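You operate a simulated robot arm through the tools that you are given. There is no shell and no other tool. Be economical: measure what you need, move in short steps, check, and stop when the job is done.

You are at the controls of a simulated two-armed robot. One attempt, no reset.

## Task
Soften the stiff batch with one scoop of slop and mix it even.
Fine: use the blue ladle and put it back, shut the hopper lid, press the stop button at the end. Where these are worked on the way, their far stop is far enough and under half their travel is too little: hopper lid.

Only the result counts: the job must be done as asked and must still hold three seconds after the hand-in. Knocking over, shifting, dropping, spilling or breaking anything else fails it. A push-on lid holds only when it is set on centred and level and pressed home; a screw cap is set on level and turned clockwise until tight.

## Robot
Two 7-joint arms with two-finger parallel grippers on one trunk, on a base that drives. Base frame: it is fixed to the floor where the robot stands at the start and does not move with it; the origin is under the middle of the robot, x ahead of it, y to its left, z up. Readings come in mm, degrees, newtons and seconds.
The left shoulder is at the start at [50, 161, 1198], the right one opposite. With the tool pointing down near the work surface each hand reaches from about 100 to 640 mm from the robot's upright axis, wherever it stands, measured 20 degrees to its own side. Places, roughly: blue ladle [500, -1750, 750]; clay mill [700, 0, 900]; hopper lid [700, 0, 1100]; large clay lump (8x6x4 cm) [500, -300, 700]. Payload 3.43 kg a hand.
Tool frame (each hand has its own): the origin (TCP) lies between the finger pads and is the grasp point; the fingertips stand 30 mm ahead of it; z points along the fingers, y is the line along which they close. Largest opening 94 mm; finger width 28, thickness 10; the body of the gripper, 50 by 96 mm, starts 55 mm behind the TCP.
Orientation is that of the tool frame in the base frame, as [roll, pitch, yaw] about the fixed x, y, z axes, in that order (R = Rz(yaw) Ry(pitch) Rx(roll)). With the fingers straight down and closing along the base's y, the tool's x points along the base's -x, its y along +y and its z along -z.

## Interface
- The arms move only by the tool jog_arm. It takes "left_steps", "right_steps" or both (then of equal length, played together; a hand with none holds still); each is a list of rows, each a list of 7 numbers: the shift along the tool's x, y, z in units of 100 mm (1.0 is 100 mm), then the turn, a rotation vector about the tool's x, y, z in units of 60 degrees (1.0 is 60 degrees), then the finger opening in mm, from 0 to 94. In form: [[x, y, z, rx, ry, rz, gripper], ...]. A call has 1 to 12 rows; each row is the pose to reach, as a shift and turn from the pose commanded when the call began, along the tool's axes at that moment. A call with a number of a shift or a turn outside -1 to 1 is refused whole. A row lasts 0.2 s, in which the tool goes at most 50 mm and 8.6 degrees; a call with a longer step from one row to the next is refused whole, and so is a gripper value outside its range. Where a pose cannot be reached the arm comes as near as it can. A force on the tool above 90 N (or 10 N above the force at the start of the call, whichever is more), or a blocked arm, ends the call early, and 0.2 s more pass. The fingers move at their own pace (about 45 mm/s each) and stop on an object; they squeeze with about 23 N. The grip force told is the motor's: it shows also when the fingers shut on nothing. Time passes only in rows, and 0.2 s behind the last, so rows that repeat a pose let the fingers close. It gives the time, the measured TCP pose, the force on the tool (base axes), the opening and the grip force at its end, in the units of the frame above (readings bear some noise), with the torque about the TCP (base axes, N m) and any sound that the robot's microphone picked up.
- Cameras (640 x 400 px; columns grow to the right, rows downward): "scene" is now at [127.2, 2.4, 1331.4]; the picture's right is [0.03, -1.00, 0.00], its down [-0.48, -0.01, -0.88] and it looks along [0.88, 0.02, -0.48] (base axes); focal length 230 px, centre (320, 200). "left" rides on the left gripper at [76, -14, -102] in its tool frame; the picture's right is [0.18, 0.98, 0.00], its down [-0.75, 0.14, -0.64] and it looks along [-0.63, 0.12, 0.77] (tool axes); focal length 243 px, centre (320, 200). "right" rides on the right gripper at [76, 14, -102] in its tool frame; the picture's right is [-0.18, 0.98, 0.00], its down [-0.75, -0.14, -0.64] and it looks along [-0.63, -0.12, 0.77] (tool axes); focal length 243 px, centre (320, 200). There is no depth. A picture from a camera that has moved, and an enlarged one, comes with that camera's place and axes in the base frame and with its lens.
- grab_frame(camera): a new picture of that camera. It takes no simulated time.
- slide_trunk(by): slides the trunk up (or, below 0, down) by that many mm; the arms and the scene camera ride with it, the base frame stays. It gives what a move gives, with no picture.
- base_move(legs): drives the robot by 1 to 6 legs, each [ahead, left, turn to the left] in mm, mm and degrees, along the robot's own axes; the way and the turn of a leg run together, so that a leg with both is an arc; at most 1500 mm and 180 degrees a leg. The arms and the cameras ride along, it lands a little off, and it stops where it bumps. It gives what a move gives.
- pan_tilt(pan, tilt): turns the head with the scene camera to pan (to the left, within 80 degrees either way) and tilt (down, from -29 to 69), counted from straight ahead of the robot. It gives what a move gives.
- enlarge(camera, box): a new picture of the part [left, top, right, bottom] of that camera's present view, enlarged. It takes no simulated time.
- close_job(): hands the job in; it is judged then, once.

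Go step by step. Nothing tells you exact positions but the pictures and the camera data: compare them with the known pose of the tool, close in by small moves and look again before you grip or let go. The budget is 120 turns and 108 pictures, counting those below and the enlarged ones. Unless the task says otherwise, let go and move clear before handing in.

The tools are called after "Emit:" by a JSON object that holds its "fn" and its "kwargs". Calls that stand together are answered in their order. jog_arm: Moves the arms, as the interface text tells. Its arguments: {"type":"object","properties":{"left_steps":{"type":"array","items":{"type":"array","items":{"type":"number"}}},"right_steps":{"type":"array","items":{"type":"array","items":{"type":"number"}}}},"required":[]} The other tools are called the same way: slide_trunk (by) slides the trunk up or down; base_move (legs) drives the base; pan_tilt (pan, tilt) turns the head that bears the scene camera; grab_frame (camera) takes a picture; enlarge (camera, box) takes an enlarged picture of a part of a camera's view; close_job () hands the job in.

At the start:

```text
t: 0.0
left_tool_pos: [396.5, 246.2, 1001.0]
left_ee_rot: [180.0, 0.0, 179.9]
left_wrist_force: [-0.6, -0.4, -0.1]
left_torque: [0.01, 0.02, 0.02]
left_grip_width: 93.8
left_grip_force: 0.0
right_tool_pos: [391.5, -121.6, 1000.1]
right_ee_rot: [179.9, 0.0, 179.9]
right_wrist_force: [-1.7, 0.3, -0.8]
right_torque: [-0.04, 0.02, -0.03]
right_grip_width: 93.7
right_grip_force: 0.1
trunk travel left (down, up): [-225.0, 42.0]
robot x, y, heading: [-4.0, 0.3, 0.1]
head pan, tilt: [1.6, 28.5]
```

scene: 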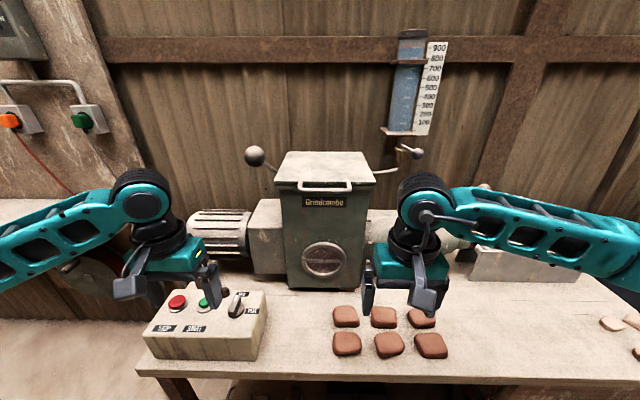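
right: 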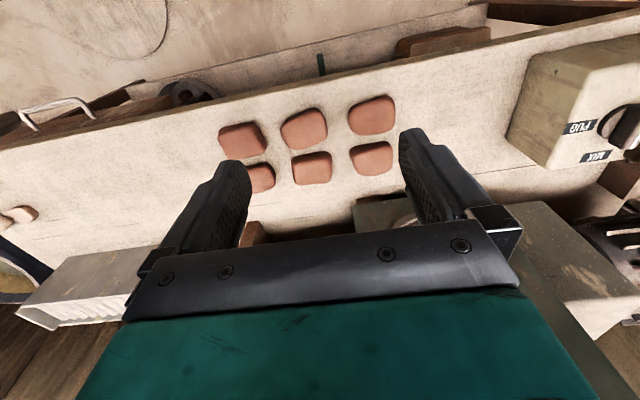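
left: 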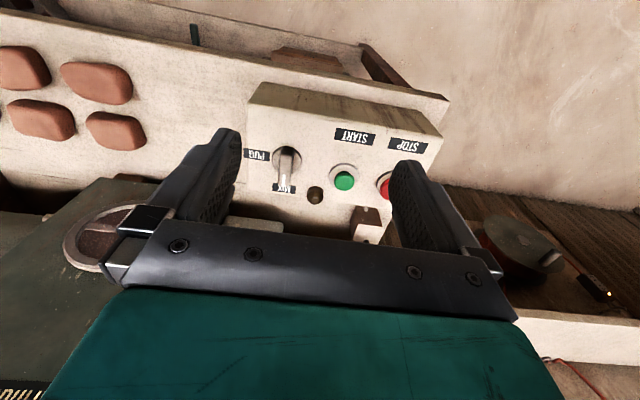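

I see the clay mill ahead, a control box on the left with STOP/START and a PUG/MIX knob, and six clay lumps on the table. I'll look around to find the ladle, the slop and anything else before moving.

Emit:
{"fn": "pan_tilt", "kwargs": {"pan": -60, "tilt": 25}}

Emit:
{"fn": "grab_frame", "kwargs": {"camera": "scene"}}

Emit:
{"fn": "pan_tilt", "kwargs": {"pan": 60, "tilt": 25}}

Emit:
{"fn": "grab_frame", "kwargs": {"camera": "scene"}}

```text
t: 1.3
left_tool_pos: [396.9, 245.4, 1000.5]
left_ee_rot: [179.9, 0.0, -180.0]
left_wrist_force: [-0.1, 0.0, -0.3]
left_torque: [-0.01, -0.03, 0.0]
left_grip_width: 94.1
left_grip_force: 0.1
right_tool_pos: [390.2, -121.8, 1000.6]
right_ee_rot: [-180.0, 0.0, 179.9]
right_wrist_force: [-0.4, 0.1, -0.2]
right_torque: [0.01, 0.0, 0.04]
right_grip_width: 94.0
right_grip_force: 0.1
trunk travel left (down, up): [-225.0, 42.0]
robot x, y, heading: [0.5, -2.5, 0.1]
head pan, tilt: [-60.0, 25.0]
```

```text
104 pictures are left
camera scene: at [82.3, -79.8, 1337.0], right [-0.87, -0.5, 0.0], down [-0.21, 0.37, -0.91], along [0.45, -0.78, -0.42], focal length 230 px, centre (320, 200)
```

scene: 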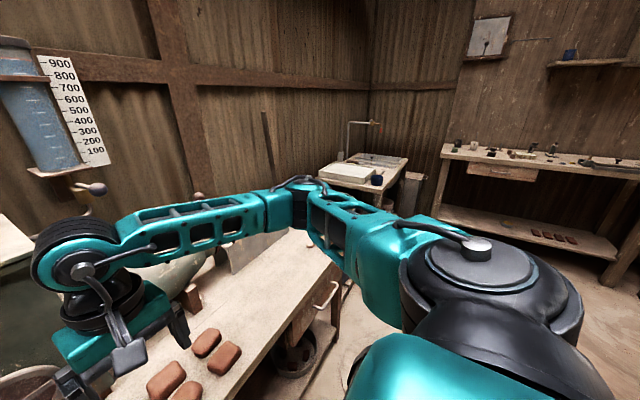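

```text
t: 3.3
left_tool_pos: [397.1, 245.7, 999.5]
left_ee_rot: [-180.0, 0.1, 179.9]
left_wrist_force: [-0.5, 0.2, -0.2]
left_torque: [-0.01, 0.0, -0.02]
left_grip_width: 94.1
left_grip_force: 0.0
right_tool_pos: [391.0, -122.8, 999.2]
right_ee_rot: [179.9, 0.0, 179.9]
right_wrist_force: [-0.7, -0.5, -1.0]
right_torque: [0.0, 0.0, -0.05]
right_grip_width: 94.0
right_grip_force: 0.0
trunk travel left (down, up): [-225.0, 42.0]
robot x, y, heading: [0.0, -0.9, 0.3]
head pan, tilt: [60.0, 25.0]
```

```text
103 pictures are left
camera scene: at [82.3, 79.7, 1337.0], right [0.87, -0.5, 0.0], down [-0.21, -0.37, -0.91], along [0.45, 0.78, -0.42], focal length 230 px, centre (320, 200)
```

scene: 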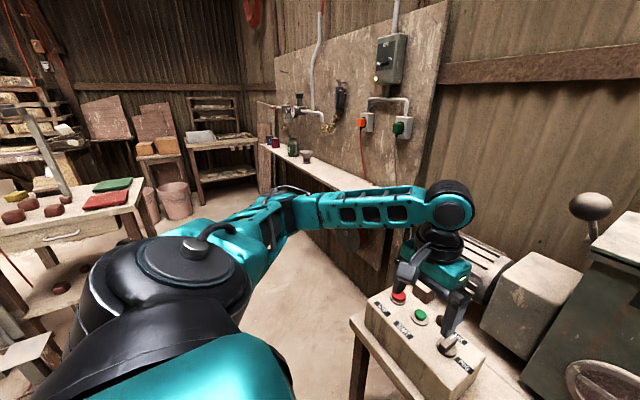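

The clay mill table ends to the right, and a sink table stands beyond it, where the blue ladle should be. I'll look closer at both.

Emit:
{"fn": "pan_tilt", "kwargs": {"pan": -45, "tilt": 20}}

Emit:
{"fn": "enlarge", "kwargs": {"camera": "scene", "box": [300, 100, 560, 262]}}

Emit:
{"fn": "pan_tilt", "kwargs": {"pan": 0, "tilt": 20}}

Emit:
{"fn": "enlarge", "kwargs": {"camera": "scene", "box": [160, 140, 480, 340]}}

```text
t: 5.1
left_tool_pos: [397.0, 245.5, 1000.8]
left_ee_rot: [180.0, -0.1, 180.0]
left_wrist_force: [-0.4, 0.0, 0.0]
left_torque: [-0.01, -0.01, -0.02]
left_grip_width: 94.2
left_grip_force: 0.1
right_tool_pos: [391.0, -122.0, 1000.1]
right_ee_rot: [180.0, 0.1, 180.0]
right_wrist_force: [1.1, 0.3, 0.0]
right_torque: [-0.02, 0.02, -0.01]
right_grip_width: 93.7
right_grip_force: 0.0
trunk travel left (down, up): [-225.0, 42.0]
robot x, y, heading: [-3.3, 3.6, -0.2]
head pan, tilt: [-45.0, 20.0]
```

```text
2.46 times, centred on (430, 181) of scene
camera zoom: at [102.1, -65.9, 1345.1], right [-0.71, -0.71, 0.0], down [-0.24, 0.24, -0.94], along [0.66, -0.66, -0.34], focal length 565 px, centre (49, 247)
```

zoom: 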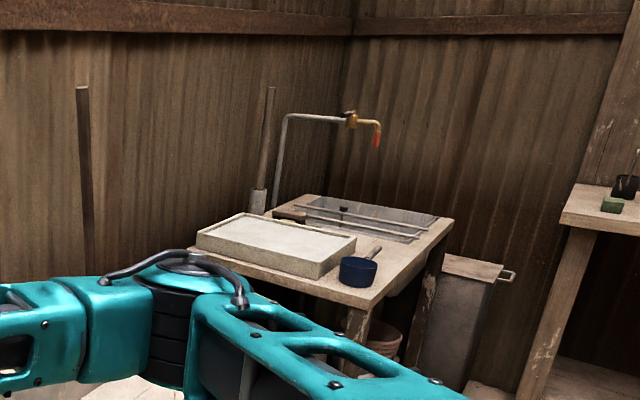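

```text
t: 6.3
left_tool_pos: [396.9, 245.8, 1001.0]
left_ee_rot: [180.0, 0.0, 179.9]
left_wrist_force: [-0.7, 0.2, 0.4]
left_torque: [0.0, 0.01, 0.0]
left_grip_width: 94.0
left_grip_force: 0.1
right_tool_pos: [390.9, -121.8, 999.0]
right_ee_rot: [-179.9, 0.0, 179.9]
right_wrist_force: [0.1, 0.2, -0.2]
right_torque: [0.01, -0.03, 0.0]
right_grip_width: 94.0
right_grip_force: 0.0
trunk travel left (down, up): [-225.0, 42.0]
robot x, y, heading: [0.2, 2.3, 0.2]
head pan, tilt: [0.0, 20.0]
```

```text
2.00 times, centred on (320, 240) of scene
camera zoom: at [129.3, -0.2, 1345.1], right [0.0, -1.0, 0.0], down [-0.34, 0.0, -0.94], along [0.94, 0.0, -0.34], focal length 459 px, centre (320, 120)
```

zoom: 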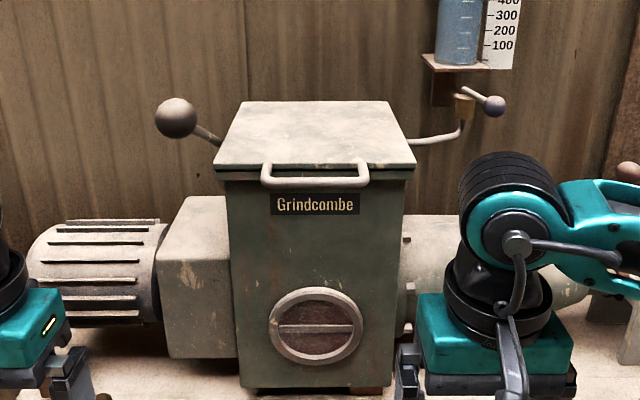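

The hopper lid has a bar handle in front and a rear hinge, and clay shows in the sight glass. Next I'll read the control box and see what stands under the tables.

Emit:
{"fn": "pan_tilt", "kwargs": {"pan": 25, "tilt": 40}}

Emit:
{"fn": "enlarge", "kwargs": {"camera": "scene", "box": [200, 150, 440, 300]}}

Emit:
{"fn": "pan_tilt", "kwargs": {"pan": -40, "tilt": 45}}

Emit:
{"fn": "grab_frame", "kwargs": {"camera": "scene"}}

```text
t: 7.2
left_tool_pos: [395.1, 245.4, 1000.5]
left_ee_rot: [-180.0, 0.1, -180.0]
left_wrist_force: [-0.5, 0.5, 0.0]
left_torque: [-0.01, -0.01, -0.01]
left_grip_width: 93.9
left_grip_force: 0.1
right_tool_pos: [390.9, -121.0, 999.8]
right_ee_rot: [-179.9, 0.0, 179.9]
right_wrist_force: [-0.4, 0.7, 0.1]
right_torque: [-0.01, 0.01, 0.03]
right_grip_width: 93.8
right_grip_force: 0.0
trunk travel left (down, up): [-225.0, 42.0]
robot x, y, heading: [0.3, -0.8, -0.2]
head pan, tilt: [25.0, 40.0]
```

```text
2.67 times, centred on (320, 225) of scene
camera zoom: at [113.3, 35.7, 1313.8], right [0.42, -0.91, 0.0], down [-0.58, -0.27, -0.77], along [0.69, 0.32, -0.64], focal length 612 px, centre (320, 133)
```

zoom: 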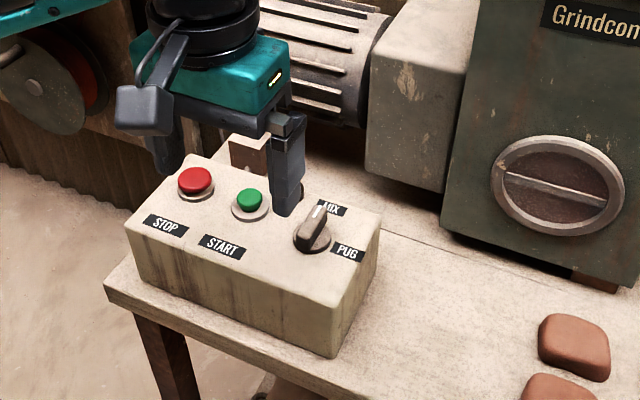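

```text
t: 8.5
left_tool_pos: [397.6, 246.2, 999.1]
left_ee_rot: [180.0, 0.0, -180.0]
left_wrist_force: [-0.5, 0.1, 0.2]
left_torque: [0.02, 0.01, 0.01]
left_grip_width: 93.9
left_grip_force: 0.0
right_tool_pos: [390.6, -121.2, 1000.7]
right_ee_rot: [180.0, 0.1, 179.9]
right_wrist_force: [0.7, 0.1, 0.6]
right_torque: [-0.03, 0.01, 0.0]
right_grip_width: 94.0
right_grip_force: 0.1
trunk travel left (down, up): [-225.0, 42.0]
robot x, y, heading: [-0.4, -2.0, -0.0]
head pan, tilt: [-40.0, 45.0]
```

```text
99 pictures are left
camera scene: at [98.5, -52.3, 1306.5], right [-0.64, -0.77, 0.0], down [-0.54, 0.45, -0.71], along [0.54, -0.45, -0.71], focal length 230 px, centre (320, 200)
```

scene: 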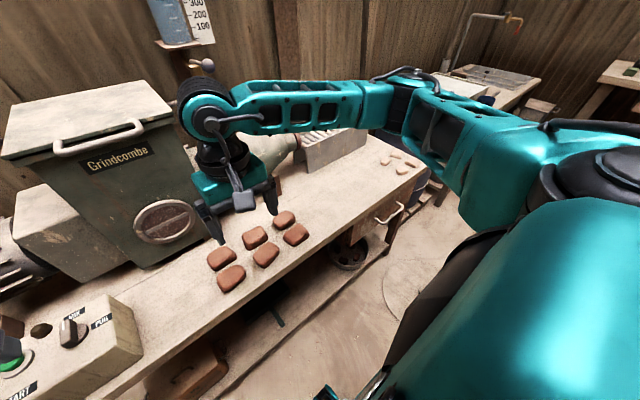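

The knob already points to MIX, and I place the lid handle bar at about x 588, y -52..58, z 1108. I'll close the left fingers and turn the hand to point forward, so it can lift the bar from below.

Emit:
{"fn": "jog_arm", "kwargs": {"left_steps": [[0, -0.2, -0.1, 0, -0.14, 0, 0], [0, -0.4, -0.2, 0, -0.28, 0, 0], [0, -0.6, -0.3, 0, -0.42, 0, 0], [0, -0.8, -0.4, 0, -0.56, 0, 0], [0, -1, -0.5, 0, -0.7, 0, 0], [0, -1, -0.5, 0, -0.84, 0, 0], [0, -1, -0.5, 0, -0.98, 0, 0]]}}

Emit:
{"fn": "jog_arm", "kwargs": {"left_steps": [[0, -0.2, 0, 0, -0.14, 0, 0], [0, -0.4, 0, 0, -0.28, 0, 0], [0, -0.6, 0, 0, -0.42, 0, 0], [0, -0.8, 0, 0, -0.52, 0, 0], [0, -1, 0, 0, -0.52, 0, 0]]}}

Emit:
{"fn": "pan_tilt", "kwargs": {"pan": 0, "tilt": 25}}

Emit:
{"fn": "grab_frame", "kwargs": {"camera": "scene"}}

```text
t: 10.1
left_tool_pos: [411.4, 140.0, 1045.7]
left_ee_rot: [-180.0, 58.8, 180.0]
left_wrist_force: [-0.6, 0.0, 0.0]
left_torque: [0.01, -0.01, 0.01]
left_grip_width: 0.0
left_grip_force: 23.4
left hand out of reach, approached as far as the arm can: row 6, 7
right_tool_pos: [391.8, -121.1, 1000.0]
right_ee_rot: [-179.9, -0.1, 180.0]
right_wrist_force: [-0.1, 0.4, -0.2]
right_torque: [-0.03, 0.02, -0.01]
right_grip_width: 94.1
right_grip_force: 0.1
trunk travel left (down, up): [-225.0, 42.0]
robot x, y, heading: [-0.8, 1.5, -0.2]
head pan, tilt: [-40.0, 45.0]
```

```text
t: 11.3
left_tool_pos: [412.1, 38.4, 1046.4]
left_ee_rot: [30.7, 89.8, 30.7]
left_wrist_force: [0.7, -0.3, -0.1]
left_torque: [0.0, 0.0, -0.01]
left_grip_width: 0.0
left_grip_force: 23.1
right_tool_pos: [391.3, -122.6, 999.8]
right_ee_rot: [180.0, 0.0, 180.0]
right_wrist_force: [0.8, -0.3, -0.6]
right_torque: [0.03, -0.01, -0.01]
right_grip_width: 94.0
right_grip_force: 0.0
trunk travel left (down, up): [-225.0, 42.0]
robot x, y, heading: [-3.7, 2.5, 0.1]
head pan, tilt: [-40.0, 45.0]
```

```text
t: 12.4
left_tool_pos: [412.3, 40.2, 1046.6]
left_ee_rot: [-14.4, 90.0, -14.3]
left_wrist_force: [0.1, 0.6, -1.3]
left_torque: [0.0, -0.01, -0.02]
left_grip_width: 0.0
left_grip_force: 23.2
right_tool_pos: [391.7, -121.6, 999.8]
right_ee_rot: [-180.0, 0.0, 179.9]
right_wrist_force: [-1.1, -0.3, 0.2]
right_torque: [0.01, -0.01, 0.01]
right_grip_width: 94.2
right_grip_force: 0.1
trunk travel left (down, up): [-225.0, 42.0]
robot x, y, heading: [-1.4, 1.5, -0.0]
head pan, tilt: [0.0, 25.0]
```

```text
98 pictures are left
camera scene: at [128.3, -0.2, 1337.0], right [0.0, -1.0, 0.0], down [-0.42, 0.0, -0.91], along [0.91, 0.0, -0.42], focal length 230 px, centre (320, 200)
```

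scene: 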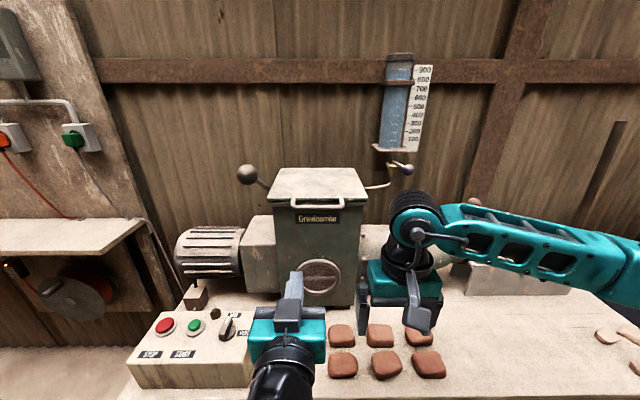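

The hand points forward at (412, 40, 1046). I'll move it forward to just short of the bar, below it, and check.

Emit:
{"fn": "jog_arm", "kwargs": {"left_steps": [[-0.05, -0.1, 0.25, 0, 0, 0, 0], [-0.1, -0.2, 0.5, 0, 0, 0, 0], [-0.15, -0.3, 0.75, 0, 0, 0, 0], [-0.15, -0.35, 1, 0, 0, 0, 0]]}}

Emit:
{"fn": "enlarge", "kwargs": {"camera": "scene", "box": [220, 140, 420, 265]}}

Emit:
{"fn": "grab_frame", "kwargs": {"camera": "left"}}

```text
t: 13.4
left_tool_pos: [514.2, 4.3, 1060.6]
left_ee_rot: [153.5, 89.9, 153.5]
left_wrist_force: [0.1, 0.5, 0.4]
left_torque: [0.0, 0.01, -0.03]
left_grip_width: 0.0
left_grip_force: 23.0
right_tool_pos: [391.4, -122.8, 999.2]
right_ee_rot: [180.0, 0.0, 179.9]
right_wrist_force: [-0.1, 0.8, 0.0]
right_torque: [0.02, 0.01, 0.0]
right_grip_width: 94.1
right_grip_force: 0.1
trunk travel left (down, up): [-225.0, 42.0]
robot x, y, heading: [-1.6, -3.1, 0.0]
head pan, tilt: [0.0, 25.0]
```

```text
3.20 times, centred on (320, 202) of scene
camera zoom: at [128.5, -0.3, 1337.0], right [0.0, -1.0, 0.0], down [-0.42, 0.0, -0.91], along [0.91, 0.0, -0.42], focal length 734 px, centre (320, 192)
```

zoom: 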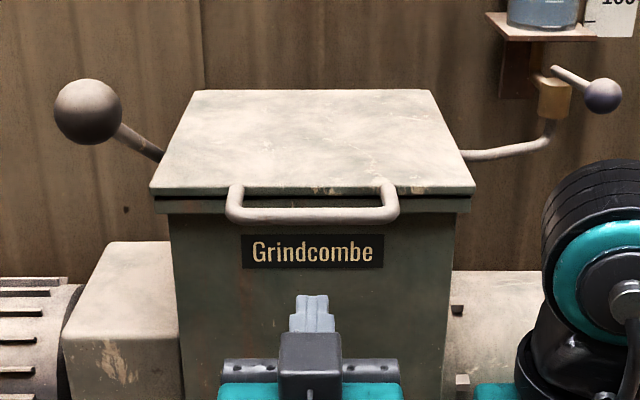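

```text
96 pictures are left
camera left: at [410.1, -10.3, 985.1], right [0.0, 0.98, -0.18], down [-0.64, 0.14, 0.75], along [0.77, 0.12, 0.63], focal length 243 px, centre (320, 200)
```

left: 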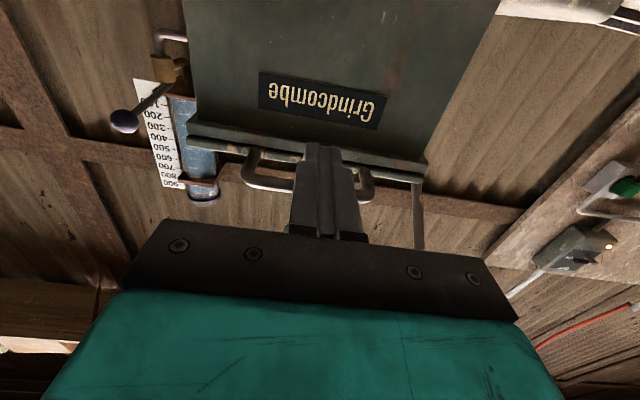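

The bar is straight ahead and a bit above the fingers. I'll slide under it and begin lifting.

Emit:
{"fn": "jog_arm", "kwargs": {"left_steps": [[0, 0, 0.2, 0, 0, 0, 0], [0, 0, 0.4, 0, 0, 0, 0], [0, 0, 0.6, 0, 0, 0, 0], [-0.15, 0, 0.62, 0, 0, 0, 0], [-0.3, 0, 0.62, 0, 0, 0, 0], [-0.45, 0, 0.65, 0, 0, 0, 0], [-0.6, 0, 0.68, 0, 0, 0, 0], [-0.75, 0, 0.73, 0, 0, 0, 0], [-0.9, 0, 0.78, 0, 0, 0, 0]]}}

Emit:
{"fn": "grab_frame", "kwargs": {"camera": "scene"}}

```text
t: 15.4
left_tool_pos: [590.9, 3.6, 1149.2]
left_ee_rot: [-153.2, 89.7, -153.3]
left_wrist_force: [-0.8, -1.1, -3.6]
left_torque: [0.02, -0.02, 0.02]
left_grip_width: 0.0
left_grip_force: 22.7
right_tool_pos: [392.2, -121.9, 999.3]
right_ee_rot: [180.0, 0.0, 180.0]
right_wrist_force: [0.2, -0.2, 0.7]
right_torque: [0.0, 0.02, -0.01]
right_grip_width: 94.2
right_grip_force: 0.1
trunk travel left (down, up): [-225.0, 42.0]
robot x, y, heading: [-0.3, 2.2, -0.1]
head pan, tilt: [0.0, 25.0]
```

```text
95 pictures are left
camera scene: at [128.5, -0.4, 1337.0], right [0.0, -1.0, 0.0], down [-0.42, 0.0, -0.91], along [0.91, 0.0, -0.42], focal length 230 px, centre (320, 200)
```

scene: 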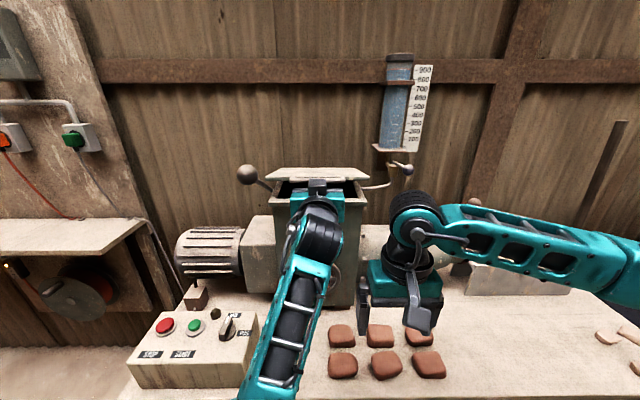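

The lid lifts easily with about 4 N. I'll keep going along its arc.

Emit:
{"fn": "jog_arm", "kwargs": {"left_steps": [[-0.2, 0, 0.05, 0, 0, 0, 0], [-0.4, 0, 0.13, 0, 0, 0, 0], [-0.6, 0, 0.23, 0, 0, 0, 0], [-0.8, 0, 0.34, 0, 0, 0, 0], [-1.0, 0, 0.48, 0, 0, 0, 0]]}}

Emit:
{"fn": "jog_arm", "kwargs": {"left_steps": [[-0.2, 0, 0.16, 0, 0, 0, 0], [-0.35, 0, 0.31, 0, 0, 0, 0], [-0.48, 0, 0.47, 0, 0, 0, 0], [-0.6, 0, 0.64, 0, 0, 0, 0], [-0.75, 0, 0.9, 0, 0, 0, 0]]}}

Emit:
{"fn": "grab_frame", "kwargs": {"camera": "scene"}}

```text
t: 16.6
left_tool_pos: [638.2, 5.4, 1250.2]
left_ee_rot: [74.9, 89.3, 75.4]
left_wrist_force: [-9.9, -4.6, 2.2]
left_torque: [0.06, -0.1, -0.1]
left_grip_width: 0.0
left_grip_force: 22.8
right_tool_pos: [390.0, -121.4, 1000.5]
right_ee_rot: [-180.0, 0.2, 179.8]
right_wrist_force: [-0.1, 0.7, -0.4]
right_torque: [0.0, -0.01, 0.01]
right_grip_width: 94.1
right_grip_force: 0.1
trunk travel left (down, up): [-225.0, 42.0]
robot x, y, heading: [-5.3, 3.7, -0.1]
head pan, tilt: [0.0, 25.0]
```

```text
t: 17.8
left_tool_pos: [726.2, 4.9, 1327.9]
left_ee_rot: [-111.0, 90.0, -111.1]
left_wrist_force: [-2.1, 0.5, -1.0]
left_torque: [0.0, 0.03, 0.04]
left_grip_width: 0.0
left_grip_force: 22.8
right_tool_pos: [390.6, -121.3, 999.6]
right_ee_rot: [-180.0, 0.0, 179.8]
right_wrist_force: [-0.4, -0.2, 0.0]
right_torque: [0.02, -0.02, -0.01]
right_grip_width: 94.2
right_grip_force: 0.1
trunk travel left (down, up): [-225.0, 42.0]
robot x, y, heading: [-4.1, -0.1, 0.2]
head pan, tilt: [0.0, 25.0]
```

```text
94 pictures are left
camera scene: at [128.1, -0.1, 1337.0], right [0.0, -1.0, 0.0], down [-0.42, 0.0, -0.91], along [0.91, 0.0, -0.42], focal length 230 px, centre (320, 200)
```

scene: 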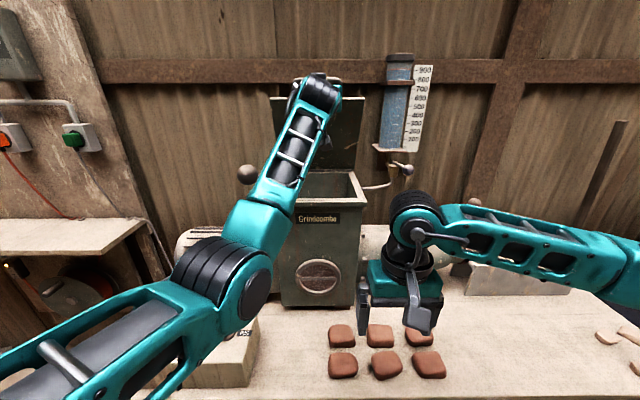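

The lid is well up. I'll push it further back towards its stop.

Emit:
{"fn": "jog_arm", "kwargs": {"left_steps": [[0.0, 0, 0.2, 0, 0, 0, 0], [0.05, 0, 0.4, 0, 0, 0, 0], [0.1, 0, 0.6, 0, 0, 0, 0], [0.15, 0, 0.8, 0, 0, 0, 0], [0.2, 0, 1.0, 0, 0, 0, 0]]}}

Emit:
{"fn": "grab_frame", "kwargs": {"camera": "scene"}}

Emit:
{"fn": "grab_frame", "kwargs": {"camera": "left"}}

```text
t: 19.0
left_tool_pos: [791.2, 21.0, 1306.1]
left_ee_rot: [-47.5, 89.9, -47.5]
left_wrist_force: [0.5, -0.9, 0.5]
left_torque: [-0.04, 0.04, -0.03]
left_grip_width: 0.0
left_grip_force: 22.9
left hand out of reach, approached as far as the arm can: row 3, 4, 5
right_tool_pos: [391.4, -122.0, 1001.0]
right_ee_rot: [-180.0, -0.1, 179.8]
right_wrist_force: [0.2, -0.2, -0.5]
right_torque: [-0.03, 0.0, 0.02]
right_grip_width: 94.0
right_grip_force: 0.1
trunk travel left (down, up): [-225.0, 42.0]
robot x, y, heading: [2.6, -1.0, 0.3]
head pan, tilt: [0.0, 25.0]
```

```text
93 pictures are left
camera scene: at [128.1, -0.2, 1337.1], right [0.0, -1.0, 0.0], down [-0.42, 0.0, -0.91], along [0.91, 0.0, -0.42], focal length 230 px, centre (320, 200)
```

scene: 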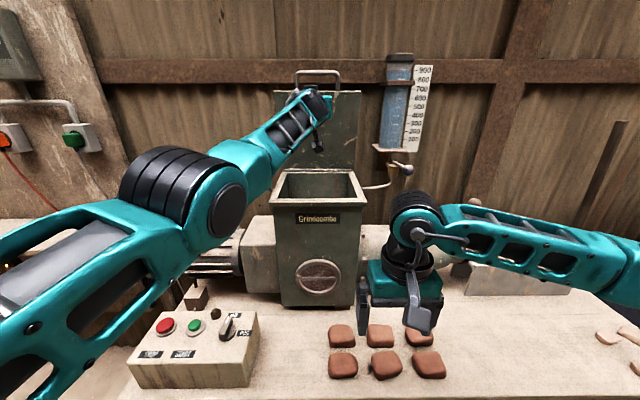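

```text
92 pictures are left
camera left: at [689.3, 5.8, 1231.0], right [0.0, 0.98, -0.18], down [-0.64, 0.14, 0.75], along [0.77, 0.12, 0.63], focal length 243 px, centre (320, 200)
```

left: 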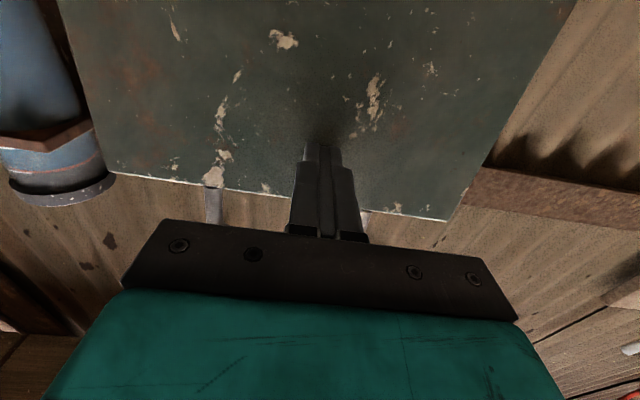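

The lid stands about vertical. I'll draw the hand back a little to see whether it stays, and look into the hopper.

Emit:
{"fn": "jog_arm", "kwargs": {"left_steps": [[0, 0, -0.25, 0, 0, 0, 0], [0, 0, -0.5, 0, 0, 0, 0], [0, 0, -0.5, 0, 0, 0, 0]]}}

Emit:
{"fn": "enlarge", "kwargs": {"camera": "scene", "box": [220, 60, 420, 185]}}

```text
t: 19.8
left_tool_pos: [743.3, 21.0, 1306.8]
left_ee_rot: [146.9, 89.9, 146.9]
left_wrist_force: [-1.2, 0.1, -1.4]
left_torque: [-0.03, 0.03, -0.01]
left_grip_width: 0.0
left_grip_force: 23.1
right_tool_pos: [391.3, -123.2, 1000.7]
right_ee_rot: [-180.0, 0.0, 179.9]
right_wrist_force: [-0.3, 0.7, -0.6]
right_torque: [0.0, 0.01, -0.01]
right_grip_width: 94.1
right_grip_force: 0.1
trunk travel left (down, up): [-225.0, 42.0]
robot x, y, heading: [3.7, -1.4, -0.1]
head pan, tilt: [0.0, 25.0]
```

```text
3.20 times, centred on (320, 122) of scene
camera zoom: at [128.1, 0.0, 1337.1], right [0.0, -1.0, 0.0], down [-0.42, 0.0, -0.91], along [0.91, 0.0, -0.42], focal length 734 px, centre (320, 448)
```

zoom: 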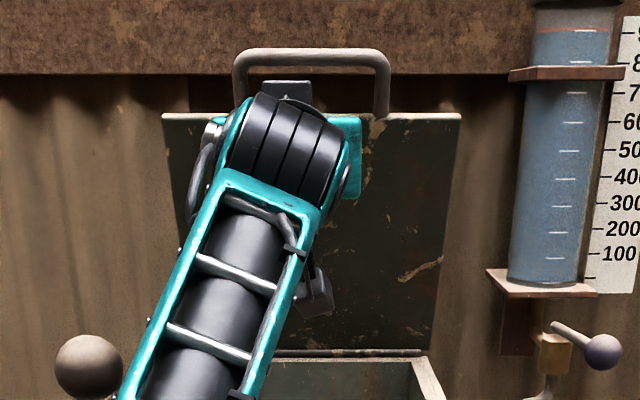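

The lid came partway back, resting on my fingers, so it isn't past its balance point yet. I'll drive a little forward, which pushes the lid further.

Emit:
{"fn": "base_move", "kwargs": {"legs": [[80, 0, 0]]}}

Emit:
{"fn": "jog_arm", "kwargs": {"left_steps": [[0, 0, 0.2, 0, 0, 0, 0], [0, 0, 0.4, 0, 0, 0, 0], [0, 0, 0.6, 0, 0, 0, 0]]}}

Emit:
{"fn": "grab_frame", "kwargs": {"camera": "scene"}}

```text
t: 20.8
left_tool_pos: [822.3, 23.2, 1305.6]
left_ee_rot: [-171.7, 89.9, -171.6]
left_wrist_force: [-0.2, -0.1, -0.4]
left_torque: [0.0, -0.03, -0.02]
left_grip_width: 0.1
left_grip_force: 23.0
right_tool_pos: [470.1, -121.4, 1000.5]
right_ee_rot: [-180.0, -0.1, 180.0]
right_wrist_force: [0.5, -0.4, 0.5]
right_torque: [-0.01, 0.01, -0.03]
right_grip_width: 94.1
right_grip_force: 0.0
trunk travel left (down, up): [-225.0, 42.0]
robot x, y, heading: [72.5, 1.6, 0.2]
head pan, tilt: [0.0, 25.0]
```

```text
t: 21.6
left_tool_pos: [857.8, 21.0, 1331.6]
left_ee_rot: [-0.4, 87.6, -0.8]
left_wrist_force: [-42.3, 3.4, 29.0]
left_torque: [0.11, -0.37, 0.12]
left_grip_width: 0.0
left_grip_force: 22.6
left hand out of reach, approached as far as the arm can: row 3
right_tool_pos: [463.1, -121.4, 1004.0]
right_ee_rot: [180.0, 0.7, 180.0]
right_wrist_force: [0.0, 0.1, 0.5]
right_torque: [0.0, -0.01, -0.01]
right_grip_width: 94.1
right_grip_force: 0.0
trunk travel left (down, up): [-225.0, 42.0]
robot x, y, heading: [77.3, 1.7, 0.2]
head pan, tilt: [0.0, 25.0]
```

```text
90 pictures are left
camera scene: at [196.0, 0.7, 1339.1], right [0.0, -1.0, 0.0], down [-0.41, 0.0, -0.91], along [0.91, 0.0, -0.41], focal length 230 px, centre (320, 200)
```

scene: 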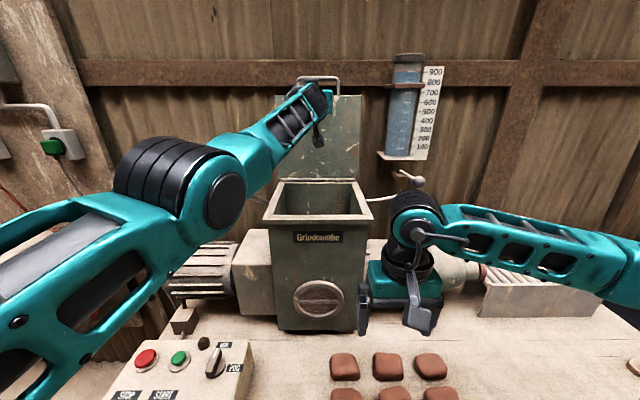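

I now feel a 42 N resistance, so the lid is at its stop. I'll back off, see whether it stays, and look inside the hopper.

Emit:
{"fn": "jog_arm", "kwargs": {"left_steps": [[0, 0, -0.25, 0, 0, 0, 0], [0, 0, -0.5, 0, 0, 0, 0], [0, 0, -0.75, 0, 0, 0, 0], [0, 0, -1, 0, 0, 0, 0], [0, 0, -1, 0, 0, 0, 0]]}}

Emit:
{"fn": "jog_arm", "kwargs": {"left_steps": [[0, 0.25, -0.25, 0, 0, 0, 0], [0, 0.5, -0.5, 0, 0, 0, 0], [0, 0.75, -0.75, 0, 0, 0, 0], [0.1, 1, -1, 0, 0, 0, 0], [0.1, 1, -1, 0, 0, 0, 0]]}}

Emit:
{"fn": "pan_tilt", "kwargs": {"pan": 0, "tilt": 30}}

Emit:
{"fn": "grab_frame", "kwargs": {"camera": "scene"}}

```text
t: 22.8
left_tool_pos: [771.9, 21.7, 1304.3]
left_ee_rot: [177.1, 89.8, 177.2]
left_wrist_force: [0.7, 0.1, 0.1]
left_torque: [-0.03, -0.01, -0.02]
left_grip_width: 0.0
left_grip_force: 23.4
right_tool_pos: [471.1, -121.3, 999.7]
right_ee_rot: [-179.9, 0.0, -180.0]
right_wrist_force: [-1.2, -0.3, -0.2]
right_torque: [0.0, -0.01, -0.02]
right_grip_width: 93.9
right_grip_force: 0.0
trunk travel left (down, up): [-225.0, 42.0]
robot x, y, heading: [79.5, 1.6, 0.0]
head pan, tilt: [0.0, 25.0]
```

```text
t: 24.0
left_tool_pos: [669.5, 121.7, 1296.6]
left_ee_rot: [-22.6, 89.9, -22.4]
left_wrist_force: [0.4, -0.3, 0.0]
left_torque: [-0.02, -0.01, 0.01]
left_grip_width: 0.0
left_grip_force: 22.8
right_tool_pos: [470.4, -120.4, 999.4]
right_ee_rot: [-180.0, 0.0, 180.0]
right_wrist_force: [-0.7, -0.1, 0.4]
right_torque: [-0.01, 0.01, 0.01]
right_grip_width: 93.5
right_grip_force: 0.1
trunk travel left (down, up): [-225.0, 42.0]
robot x, y, heading: [77.6, 1.0, -0.1]
head pan, tilt: [0.0, 25.0]
```

```text
t: 24.7
left_tool_pos: [670.4, 120.5, 1297.0]
left_ee_rot: [25.6, 89.9, 25.9]
left_wrist_force: [-0.8, 0.5, -0.4]
left_torque: [0.0, 0.0, 0.0]
left_grip_width: 0.0
left_grip_force: 23.1
right_tool_pos: [470.2, -120.9, 1000.0]
right_ee_rot: [179.9, 0.0, -180.0]
right_wrist_force: [0.6, -0.1, 0.1]
right_torque: [-0.01, -0.02, 0.03]
right_grip_width: 94.0
right_grip_force: 0.0
trunk travel left (down, up): [-225.0, 42.0]
robot x, y, heading: [80.9, 2.1, 0.2]
head pan, tilt: [0.0, 30.0]
```

```text
89 pictures are left
camera scene: at [205.8, 0.2, 1329.1], right [0.0, -1.0, 0.0], down [-0.5, 0.0, -0.87], along [0.87, 0.0, -0.5], focal length 230 px, centre (320, 200)
```

scene: 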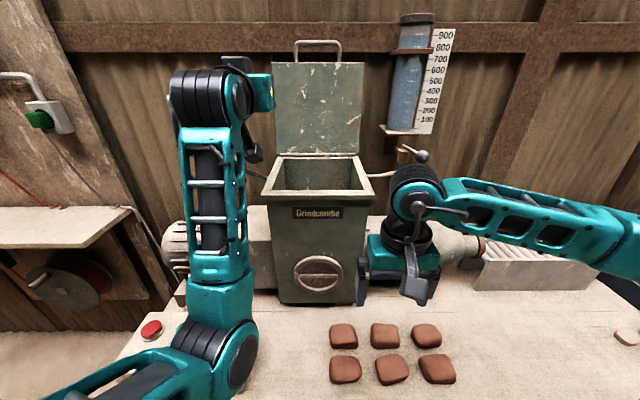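

The lid stays open. I'll pull the left hand back and point it down again so its camera can look into the hopper.

Emit:
{"fn": "jog_arm", "kwargs": {"left_steps": [[0, 0, -0.2, 0, 0.14, 0, 0], [0, 0, -0.4, 0, 0.28, 0, 0], [0, 0, -0.6, 0, 0.42, 0, 0], [0, 0, -0.8, 0, 0.56, 0, 0], [0, 0, -1, 0, 0.7, 0, 0], [0, 0, -1, 0, 0.84, 0, 0], [0, 0, -1, 0, 0.98, 0, 0]]}}

Emit:
{"fn": "jog_arm", "kwargs": {"left_steps": [[0, 0, 0, 0, 0.14, 0, 0], [0, 0, 0, 0, 0.28, 0, 0], [0, 0, 0, 0, 0.42, 0, 0], [0, 0, 0, 0, 0.52, 0, 0], [0, 0, 0, 0, 0.52, 0, 0]]}}

Emit:
{"fn": "grab_frame", "kwargs": {"camera": "left"}}

```text
t: 26.3
left_tool_pos: [685.3, 125.6, 1288.0]
left_ee_rot: [-180.0, 31.1, -179.9]
left_wrist_force: [0.9, 0.0, -1.2]
left_torque: [0.01, -0.01, 0.01]
left_grip_width: 0.0
left_grip_force: 23.3
left hand out of reach, approached as far as the arm can: row 4, 5, 6, 7
right_tool_pos: [470.8, -121.3, 1000.1]
right_ee_rot: [179.9, 0.0, 179.9]
right_wrist_force: [0.1, 0.0, -0.1]
right_torque: [0.01, -0.02, 0.0]
right_grip_width: 94.2
right_grip_force: 0.1
trunk travel left (down, up): [-225.0, 42.0]
robot x, y, heading: [80.3, -1.7, 0.2]
head pan, tilt: [0.0, 30.0]
```

```text
t: 27.5
left_tool_pos: [664.3, 140.9, 1278.7]
left_ee_rot: [-179.9, 2.7, -179.7]
left_wrist_force: [0.2, -0.2, 0.4]
left_torque: [0.01, 0.01, 0.02]
left_grip_width: 0.2
left_grip_force: 23.1
left hand out of reach, approached as far as the arm can: row 3, 4, 5
right_tool_pos: [470.0, -121.2, 1000.1]
right_ee_rot: [-180.0, 0.1, -180.0]
right_wrist_force: [0.3, 0.2, -0.4]
right_torque: [-0.01, 0.01, -0.01]
right_grip_width: 94.2
right_grip_force: 0.0
trunk travel left (down, up): [-225.0, 42.0]
robot x, y, heading: [80.0, -2.6, -0.1]
head pan, tilt: [0.0, 30.0]
```

```text
88 pictures are left
camera left: at [583.0, 125.7, 1378.5], right [-0.19, 0.98, -0.01], down [0.72, 0.15, 0.68], along [0.67, 0.12, -0.74], focal length 243 px, centre (320, 200)
```

left: 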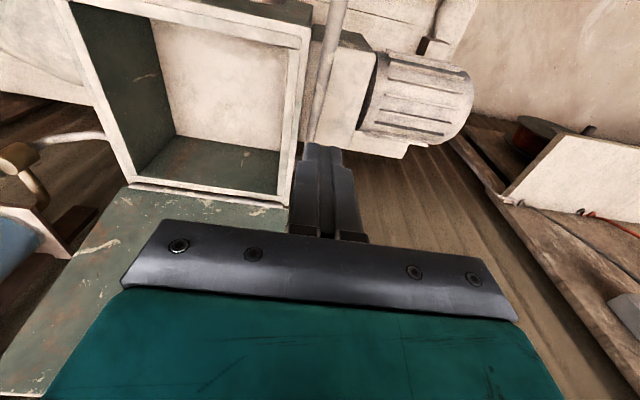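

I can see into the hopper. I'll enlarge it to judge the content.

Emit:
{"fn": "enlarge", "kwargs": {"camera": "left", "box": [60, 0, 320, 210]}}

```text
1.90 times, centred on (190, 105) of left
camera zoom: at [583.0, 125.7, 1378.5], right [-0.19, 0.98, -0.01], down [0.72, 0.15, 0.68], along [0.67, 0.12, -0.74], focal length 462 px, centre (568, 381)
```

zoom: 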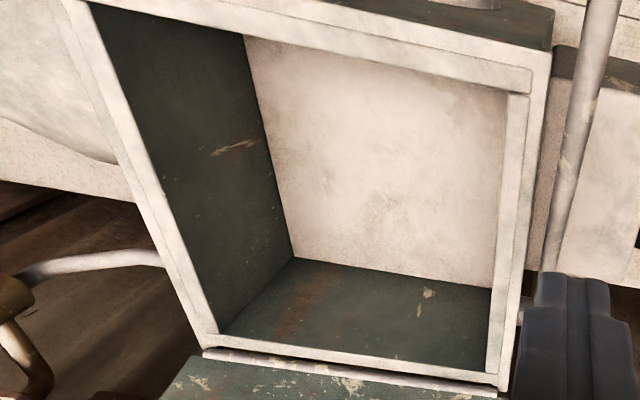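

The hopper holds a pale flat surface about 140 mm below the rim. I'll compare it with what shows through the sight glass and with the lumps.

Emit:
{"fn": "enlarge", "kwargs": {"camera": "scene", "box": [255, 140, 395, 310]}}

Emit:
{"fn": "enlarge", "kwargs": {"camera": "scene", "box": [300, 300, 640, 400]}}

```text
2.35 times, centred on (325, 225) of scene
camera zoom: at [205.7, 0.3, 1329.1], right [0.0, -1.0, 0.0], down [-0.5, 0.0, -0.87], along [0.87, 0.0, -0.5], focal length 540 px, centre (308, 141)
```

zoom: 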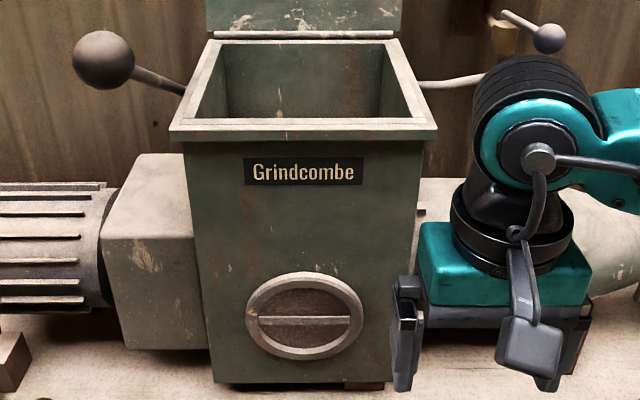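

```text
1.88 times, centred on (470, 350) of scene
camera zoom: at [205.7, 0.3, 1329.1], right [0.0, -1.0, 0.0], down [-0.5, 0.0, -0.87], along [0.87, 0.0, -0.5], focal length 432 px, centre (38, -82)
```

zoom: 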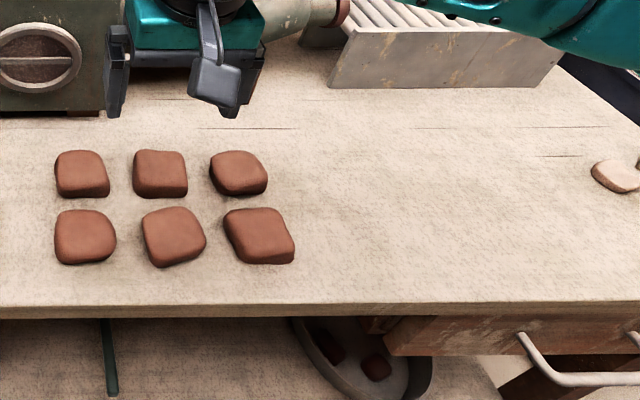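

The content is ambiguous, so I'll bring the left camera closer over the hopper before deciding what the batch is.

Emit:
{"fn": "jog_arm", "kwargs": {"left_steps": [[0.05, -0.25, 0, 0, 0, 0, 0], [0.1, -0.5, 0, 0, 0, 0, 0], [0.14, -0.75, 0.25, 0, 0, 0, 0], [0.14, -1, 0.5, 0, 0, 0, 0], [0.14, -1, 0.75, 0, 0, 0, 0], [0.14, -1, 0.9, 0, 0, 0, 0]]}}

Emit:
{"fn": "grab_frame", "kwargs": {"camera": "left"}}

```text
t: 28.9
left_tool_pos: [663.4, 38.2, 1193.1]
left_ee_rot: [179.9, -0.1, -180.0]
left_wrist_force: [-0.6, -0.1, -0.3]
left_torque: [0.02, 0.01, 0.01]
left_grip_width: 0.0
left_grip_force: 23.1
left hand out of reach, approached as far as the arm can: row 1, 2, 5, 6
right_tool_pos: [471.2, -120.6, 999.1]
right_ee_rot: [-180.0, -0.1, 179.9]
right_wrist_force: [-0.8, 1.3, 0.2]
right_torque: [-0.01, -0.02, -0.01]
right_grip_width: 94.0
right_grip_force: 0.0
trunk travel left (down, up): [-225.0, 42.0]
robot x, y, heading: [78.3, -1.3, 0.2]
head pan, tilt: [0.0, 30.0]
```

```text
84 pictures are left
camera left: at [587.3, 23.7, 1295.8], right [-0.19, 0.98, 0.0], down [0.75, 0.14, 0.64], along [0.63, 0.12, -0.77], focal length 243 px, centre (320, 200)
```

left: 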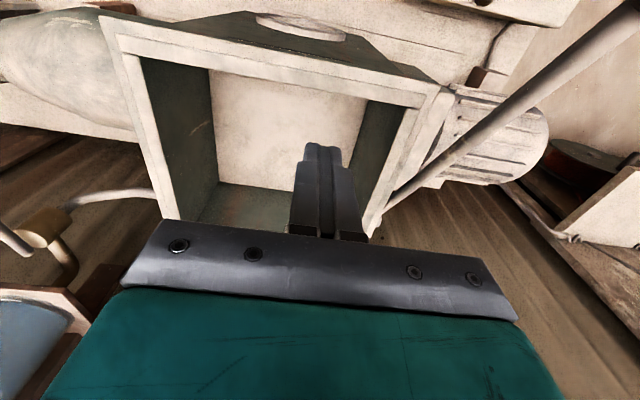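

The floor of the hopper is pale like the other worn surfaces and may well be empty. Before deciding, I'll retract and drive right to survey the slop, the ladle and the other lumps.

Emit:
{"fn": "jog_arm", "kwargs": {"left_steps": [[0.25, 0, 0, 0, 0, 0, 0], [0.5, 0, 0, 0, 0, 0, 0], [0.75, 0.25, 0, 0, 0, 0, 0], [1, 0.5, 0, 0, 0, 0, 0], [1, 0.75, 0, 0, 0, 0, 0], [1, 1, 0.3, 0, 0, 0, 0]]}}

Emit:
{"fn": "jog_arm", "kwargs": {"left_steps": [[0.25, 0.25, 0.3, 0, 0, 0, 40], [0.5, 0.5, 0.6, 0, 0, 0, 60], [0.75, 0.75, 0.9, 0, 0, 0, 90], [0.75, 0.75, 0.9, 0, 0, 0, 90]]}}

Emit:
{"fn": "base_move", "kwargs": {"legs": [[-200, 0, 0], [0, -900, 0]]}}

Emit:
{"fn": "pan_tilt", "kwargs": {"pan": 0, "tilt": 35}}

Emit:
{"fn": "grab_frame", "kwargs": {"camera": "scene"}}

Emit:
{"fn": "pan_tilt", "kwargs": {"pan": -50, "tilt": 35}}

Emit:
{"fn": "grab_frame", "kwargs": {"camera": "scene"}}

```text
t: 30.3
left_tool_pos: [626.5, 190.4, 1183.9]
left_ee_rot: [-179.2, -0.3, -179.0]
left_wrist_force: [0.2, -0.3, -0.3]
left_torque: [-0.03, 0.0, 0.0]
left_grip_width: 0.0
left_grip_force: 23.2
left hand out of reach, approached as far as the arm can: row 1, 2, 3, 4, 5, 6
right_tool_pos: [470.5, -120.3, 1000.5]
right_ee_rot: [180.0, 0.0, 180.0]
right_wrist_force: [-0.9, 0.3, 0.2]
right_torque: [-0.02, -0.01, 0.0]
right_grip_width: 94.0
right_grip_force: 0.1
trunk travel left (down, up): [-225.0, 42.0]
robot x, y, heading: [80.2, -3.3, 0.2]
head pan, tilt: [0.0, 30.0]
```

```text
t: 31.3
left_tool_pos: [551.4, 268.0, 1095.6]
left_ee_rot: [-179.5, 0.1, -179.4]
left_wrist_force: [0.7, -0.5, -0.2]
left_torque: [0.01, -0.06, 0.0]
left_grip_width: 84.1
left_grip_force: 0.1
left hand out of reach, approached as far as the arm can: row 1, 2, 3, 4
right_tool_pos: [469.3, -121.8, 1000.1]
right_ee_rot: [-180.0, 0.0, 180.0]
right_wrist_force: [0.9, 0.2, -0.6]
right_torque: [-0.02, 0.0, -0.01]
right_grip_width: 93.9
right_grip_force: 0.1
trunk travel left (down, up): [-225.0, 42.0]
robot x, y, heading: [75.8, 1.2, -0.0]
head pan, tilt: [0.0, 30.0]
```

```text
t: 35.9
left_tool_pos: [351.7, -376.7, 1096.8]
left_ee_rot: [-179.3, 0.0, -179.3]
left_wrist_force: [0.0, -0.7, -0.3]
left_torque: [0.02, -0.01, 0.0]
left_grip_width: 89.8
left_grip_force: 0.0
right_tool_pos: [268.8, -764.6, 999.8]
right_ee_rot: [179.8, -0.1, -179.9]
right_wrist_force: [0.0, -1.4, -0.3]
right_torque: [-0.01, 0.01, -0.01]
right_grip_width: 93.9
right_grip_force: 0.0
trunk travel left (down, up): [-225.0, 42.0]
robot x, y, heading: [-122.8, -641.9, 0.0]
head pan, tilt: [0.0, 30.0]
stopped in leg 2: the robot was blocked; the commanded pose is now the measured one
```

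```text
t: 36.5
left_tool_pos: [350.6, -373.2, 1096.4]
left_ee_rot: [-179.2, 0.0, -179.3]
left_wrist_force: [-0.5, -1.0, 0.2]
left_torque: [0.03, 0.01, -0.03]
left_grip_width: 90.1
left_grip_force: 0.0
right_tool_pos: [269.6, -761.9, 1000.6]
right_ee_rot: [179.9, 0.0, -179.8]
right_wrist_force: [0.3, 0.3, -0.2]
right_torque: [-0.05, 0.01, -0.03]
right_grip_width: 93.8
right_grip_force: 0.1
trunk travel left (down, up): [-225.0, 42.0]
robot x, y, heading: [-122.0, -639.6, -0.1]
head pan, tilt: [0.0, 35.0]
```

```text
83 pictures are left
camera scene: at [2.6, -641.9, 1321.3], right [0.0, -1.0, 0.0], down [-0.57, 0.0, -0.82], along [0.82, 0.0, -0.57], focal length 230 px, centre (320, 200)
```

scene: 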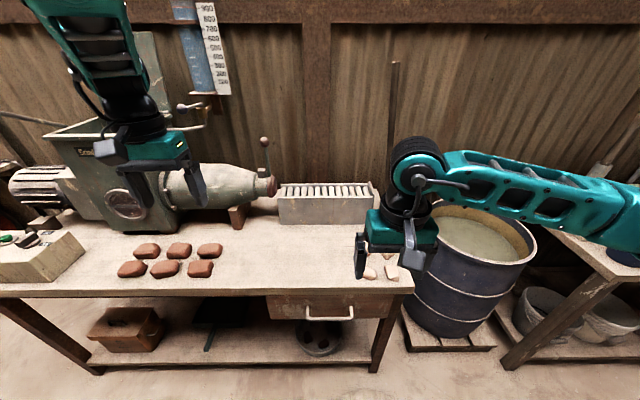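

```text
t: 37.7
left_tool_pos: [351.4, -374.5, 1096.2]
left_ee_rot: [-179.3, 0.0, -179.3]
left_wrist_force: [0.5, 0.3, 0.0]
left_torque: [-0.05, 0.01, 0.02]
left_grip_width: 90.0
left_grip_force: 0.1
right_tool_pos: [268.8, -763.1, 1000.7]
right_ee_rot: [179.9, 0.0, -180.0]
right_wrist_force: [-0.4, 0.2, -0.1]
right_torque: [0.02, 0.0, 0.0]
right_grip_width: 93.7
right_grip_force: 0.3
trunk travel left (down, up): [-225.0, 42.0]
robot x, y, heading: [-119.3, -641.6, 0.0]
head pan, tilt: [-50.0, 35.0]
```

```text
82 pictures are left
camera scene: at [-28.7, -709.3, 1321.3], right [-0.77, -0.64, 0.0], down [-0.37, 0.44, -0.82], along [0.53, -0.63, -0.57], focal length 230 px, centre (320, 200)
```

scene: 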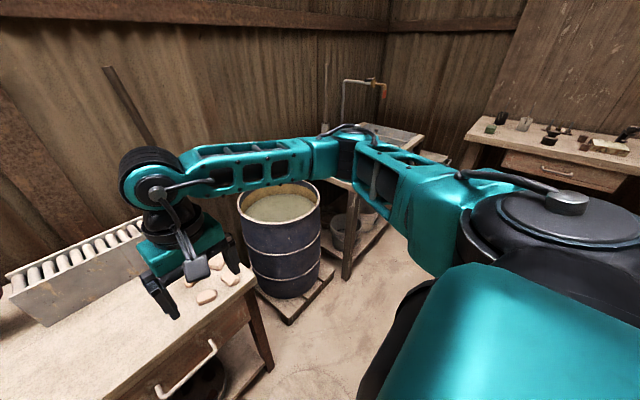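

There is a barrel of slop between the tables, and the robot stopped short against something on my right. I'll look down there.

Emit:
{"fn": "pan_tilt", "kwargs": {"pan": -80, "tilt": 55}}

Emit:
{"fn": "grab_frame", "kwargs": {"camera": "scene"}}

Emit:
{"fn": "grab_frame", "kwargs": {"camera": "right"}}

```text
t: 38.7
left_tool_pos: [351.2, -373.8, 1095.5]
left_ee_rot: [-179.2, 0.0, -179.4]
left_wrist_force: [-0.5, 0.4, 0.1]
left_torque: [0.02, 0.01, 0.01]
left_grip_width: 90.0
left_grip_force: 0.0
right_tool_pos: [269.1, -762.3, 999.6]
right_ee_rot: [179.9, 0.1, -179.9]
right_wrist_force: [0.0, 0.3, 0.2]
right_torque: [-0.01, 0.02, -0.03]
right_grip_width: 93.9
right_grip_force: 0.0
trunk travel left (down, up): [-225.0, 42.0]
robot x, y, heading: [-127.4, -641.9, -0.1]
head pan, tilt: [-80.0, 55.0]
```

```text
81 pictures are left
camera scene: at [-72.8, -712.9, 1293.1], right [-0.98, -0.17, 0.0], down [-0.14, 0.81, -0.57], along [0.1, -0.57, -0.82], focal length 230 px, centre (320, 200)
```

scene: 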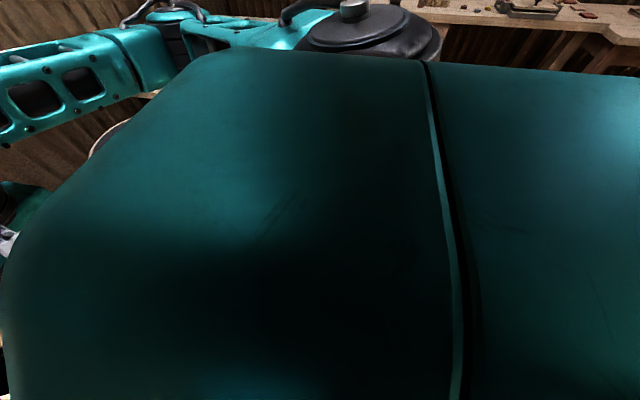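

```text
80 pictures are left
camera right: at [192.3, -749.2, 1103.7], right [0.18, 0.98, 0.0], down [0.75, -0.14, 0.64], along [0.63, -0.12, -0.77], focal length 243 px, centre (320, 200)
```

right: 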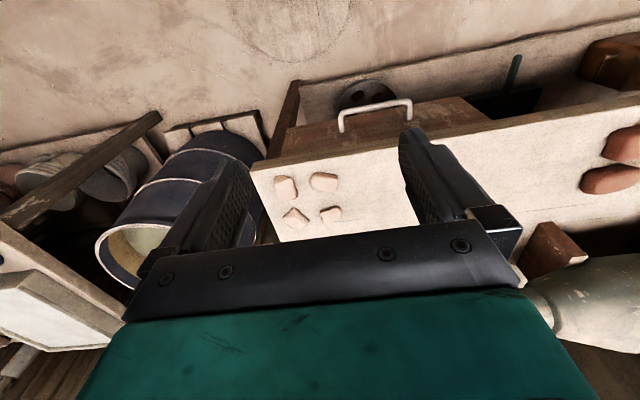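

There are four small pale lumps at the table end and a faint ring on the floor at about (300, -890). I'll check that ring closely.

Emit:
{"fn": "enlarge", "kwargs": {"camera": "right", "box": [120, 0, 420, 180]}}

Emit:
{"fn": "base_move", "kwargs": {"legs": [[0, 60, 0], [0, 0, -60]]}}

Emit:
{"fn": "pan_tilt", "kwargs": {"pan": -10, "tilt": 45}}

Emit:
{"fn": "grab_frame", "kwargs": {"camera": "scene"}}

```text
2.13 times, centred on (270, 90) of right
camera zoom: at [192.3, -749.2, 1103.7], right [0.18, 0.98, 0.0], down [0.75, -0.14, 0.64], along [0.63, -0.12, -0.77], focal length 518 px, centre (427, 435)
```

zoom: 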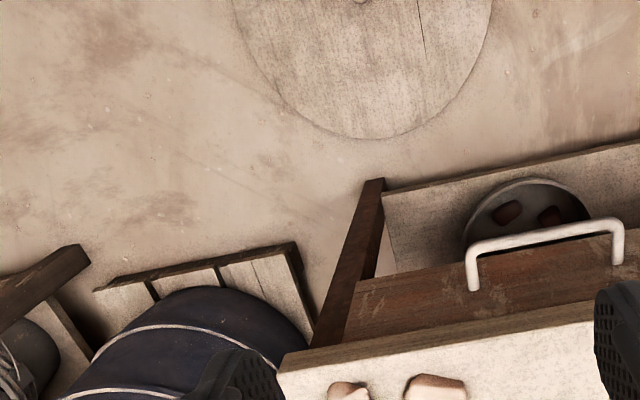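

```text
t: 42.3
left_tool_pos: [347.3, -859.3, 1094.9]
left_ee_rot: [-179.2, 0.0, 120.6]
left_wrist_force: [-0.2, 0.0, -0.1]
left_torque: [0.0, -0.04, 0.02]
left_grip_width: 89.9
left_grip_force: 0.1
right_tool_pos: [-30.8, -982.5, 1000.5]
right_ee_rot: [180.0, -0.1, 120.2]
right_wrist_force: [-0.2, -0.1, 0.7]
right_torque: [-0.01, -0.02, 0.03]
right_grip_width: 94.1
right_grip_force: 0.0
trunk travel left (down, up): [-225.0, 42.0]
robot x, y, heading: [-119.9, -580.5, -59.8]
head pan, tilt: [-80.0, 55.0]
```

```text
t: 43.7
left_tool_pos: [347.8, -858.3, 1095.7]
left_ee_rot: [-179.3, 0.0, 120.9]
left_wrist_force: [0.4, 0.0, 0.6]
left_torque: [-0.02, -0.04, 0.0]
left_grip_width: 89.9
left_grip_force: 0.0
right_tool_pos: [-32.4, -981.4, 1000.2]
right_ee_rot: [180.0, -0.1, 120.2]
right_wrist_force: [0.5, 0.1, -0.2]
right_torque: [0.01, 0.01, 0.01]
right_grip_width: 94.2
right_grip_force: 0.0
trunk travel left (down, up): [-225.0, 42.0]
robot x, y, heading: [-123.0, -577.7, -60.0]
head pan, tilt: [-10.0, 45.0]
```

```text
78 pictures are left
camera scene: at [-77.6, -694.0, 1306.4], right [-0.94, -0.34, 0.0], down [-0.24, 0.66, -0.71], along [0.24, -0.66, -0.71], focal length 230 px, centre (320, 200)
```

scene: 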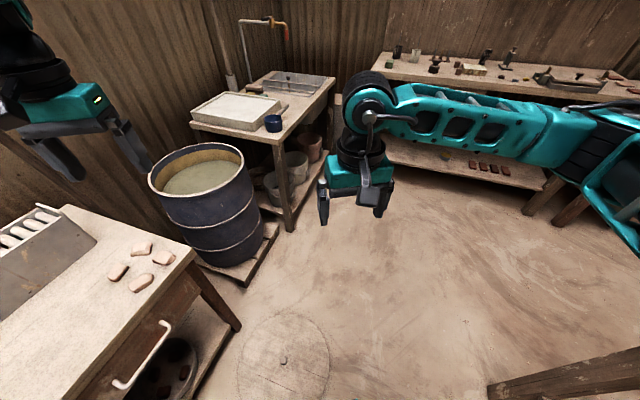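

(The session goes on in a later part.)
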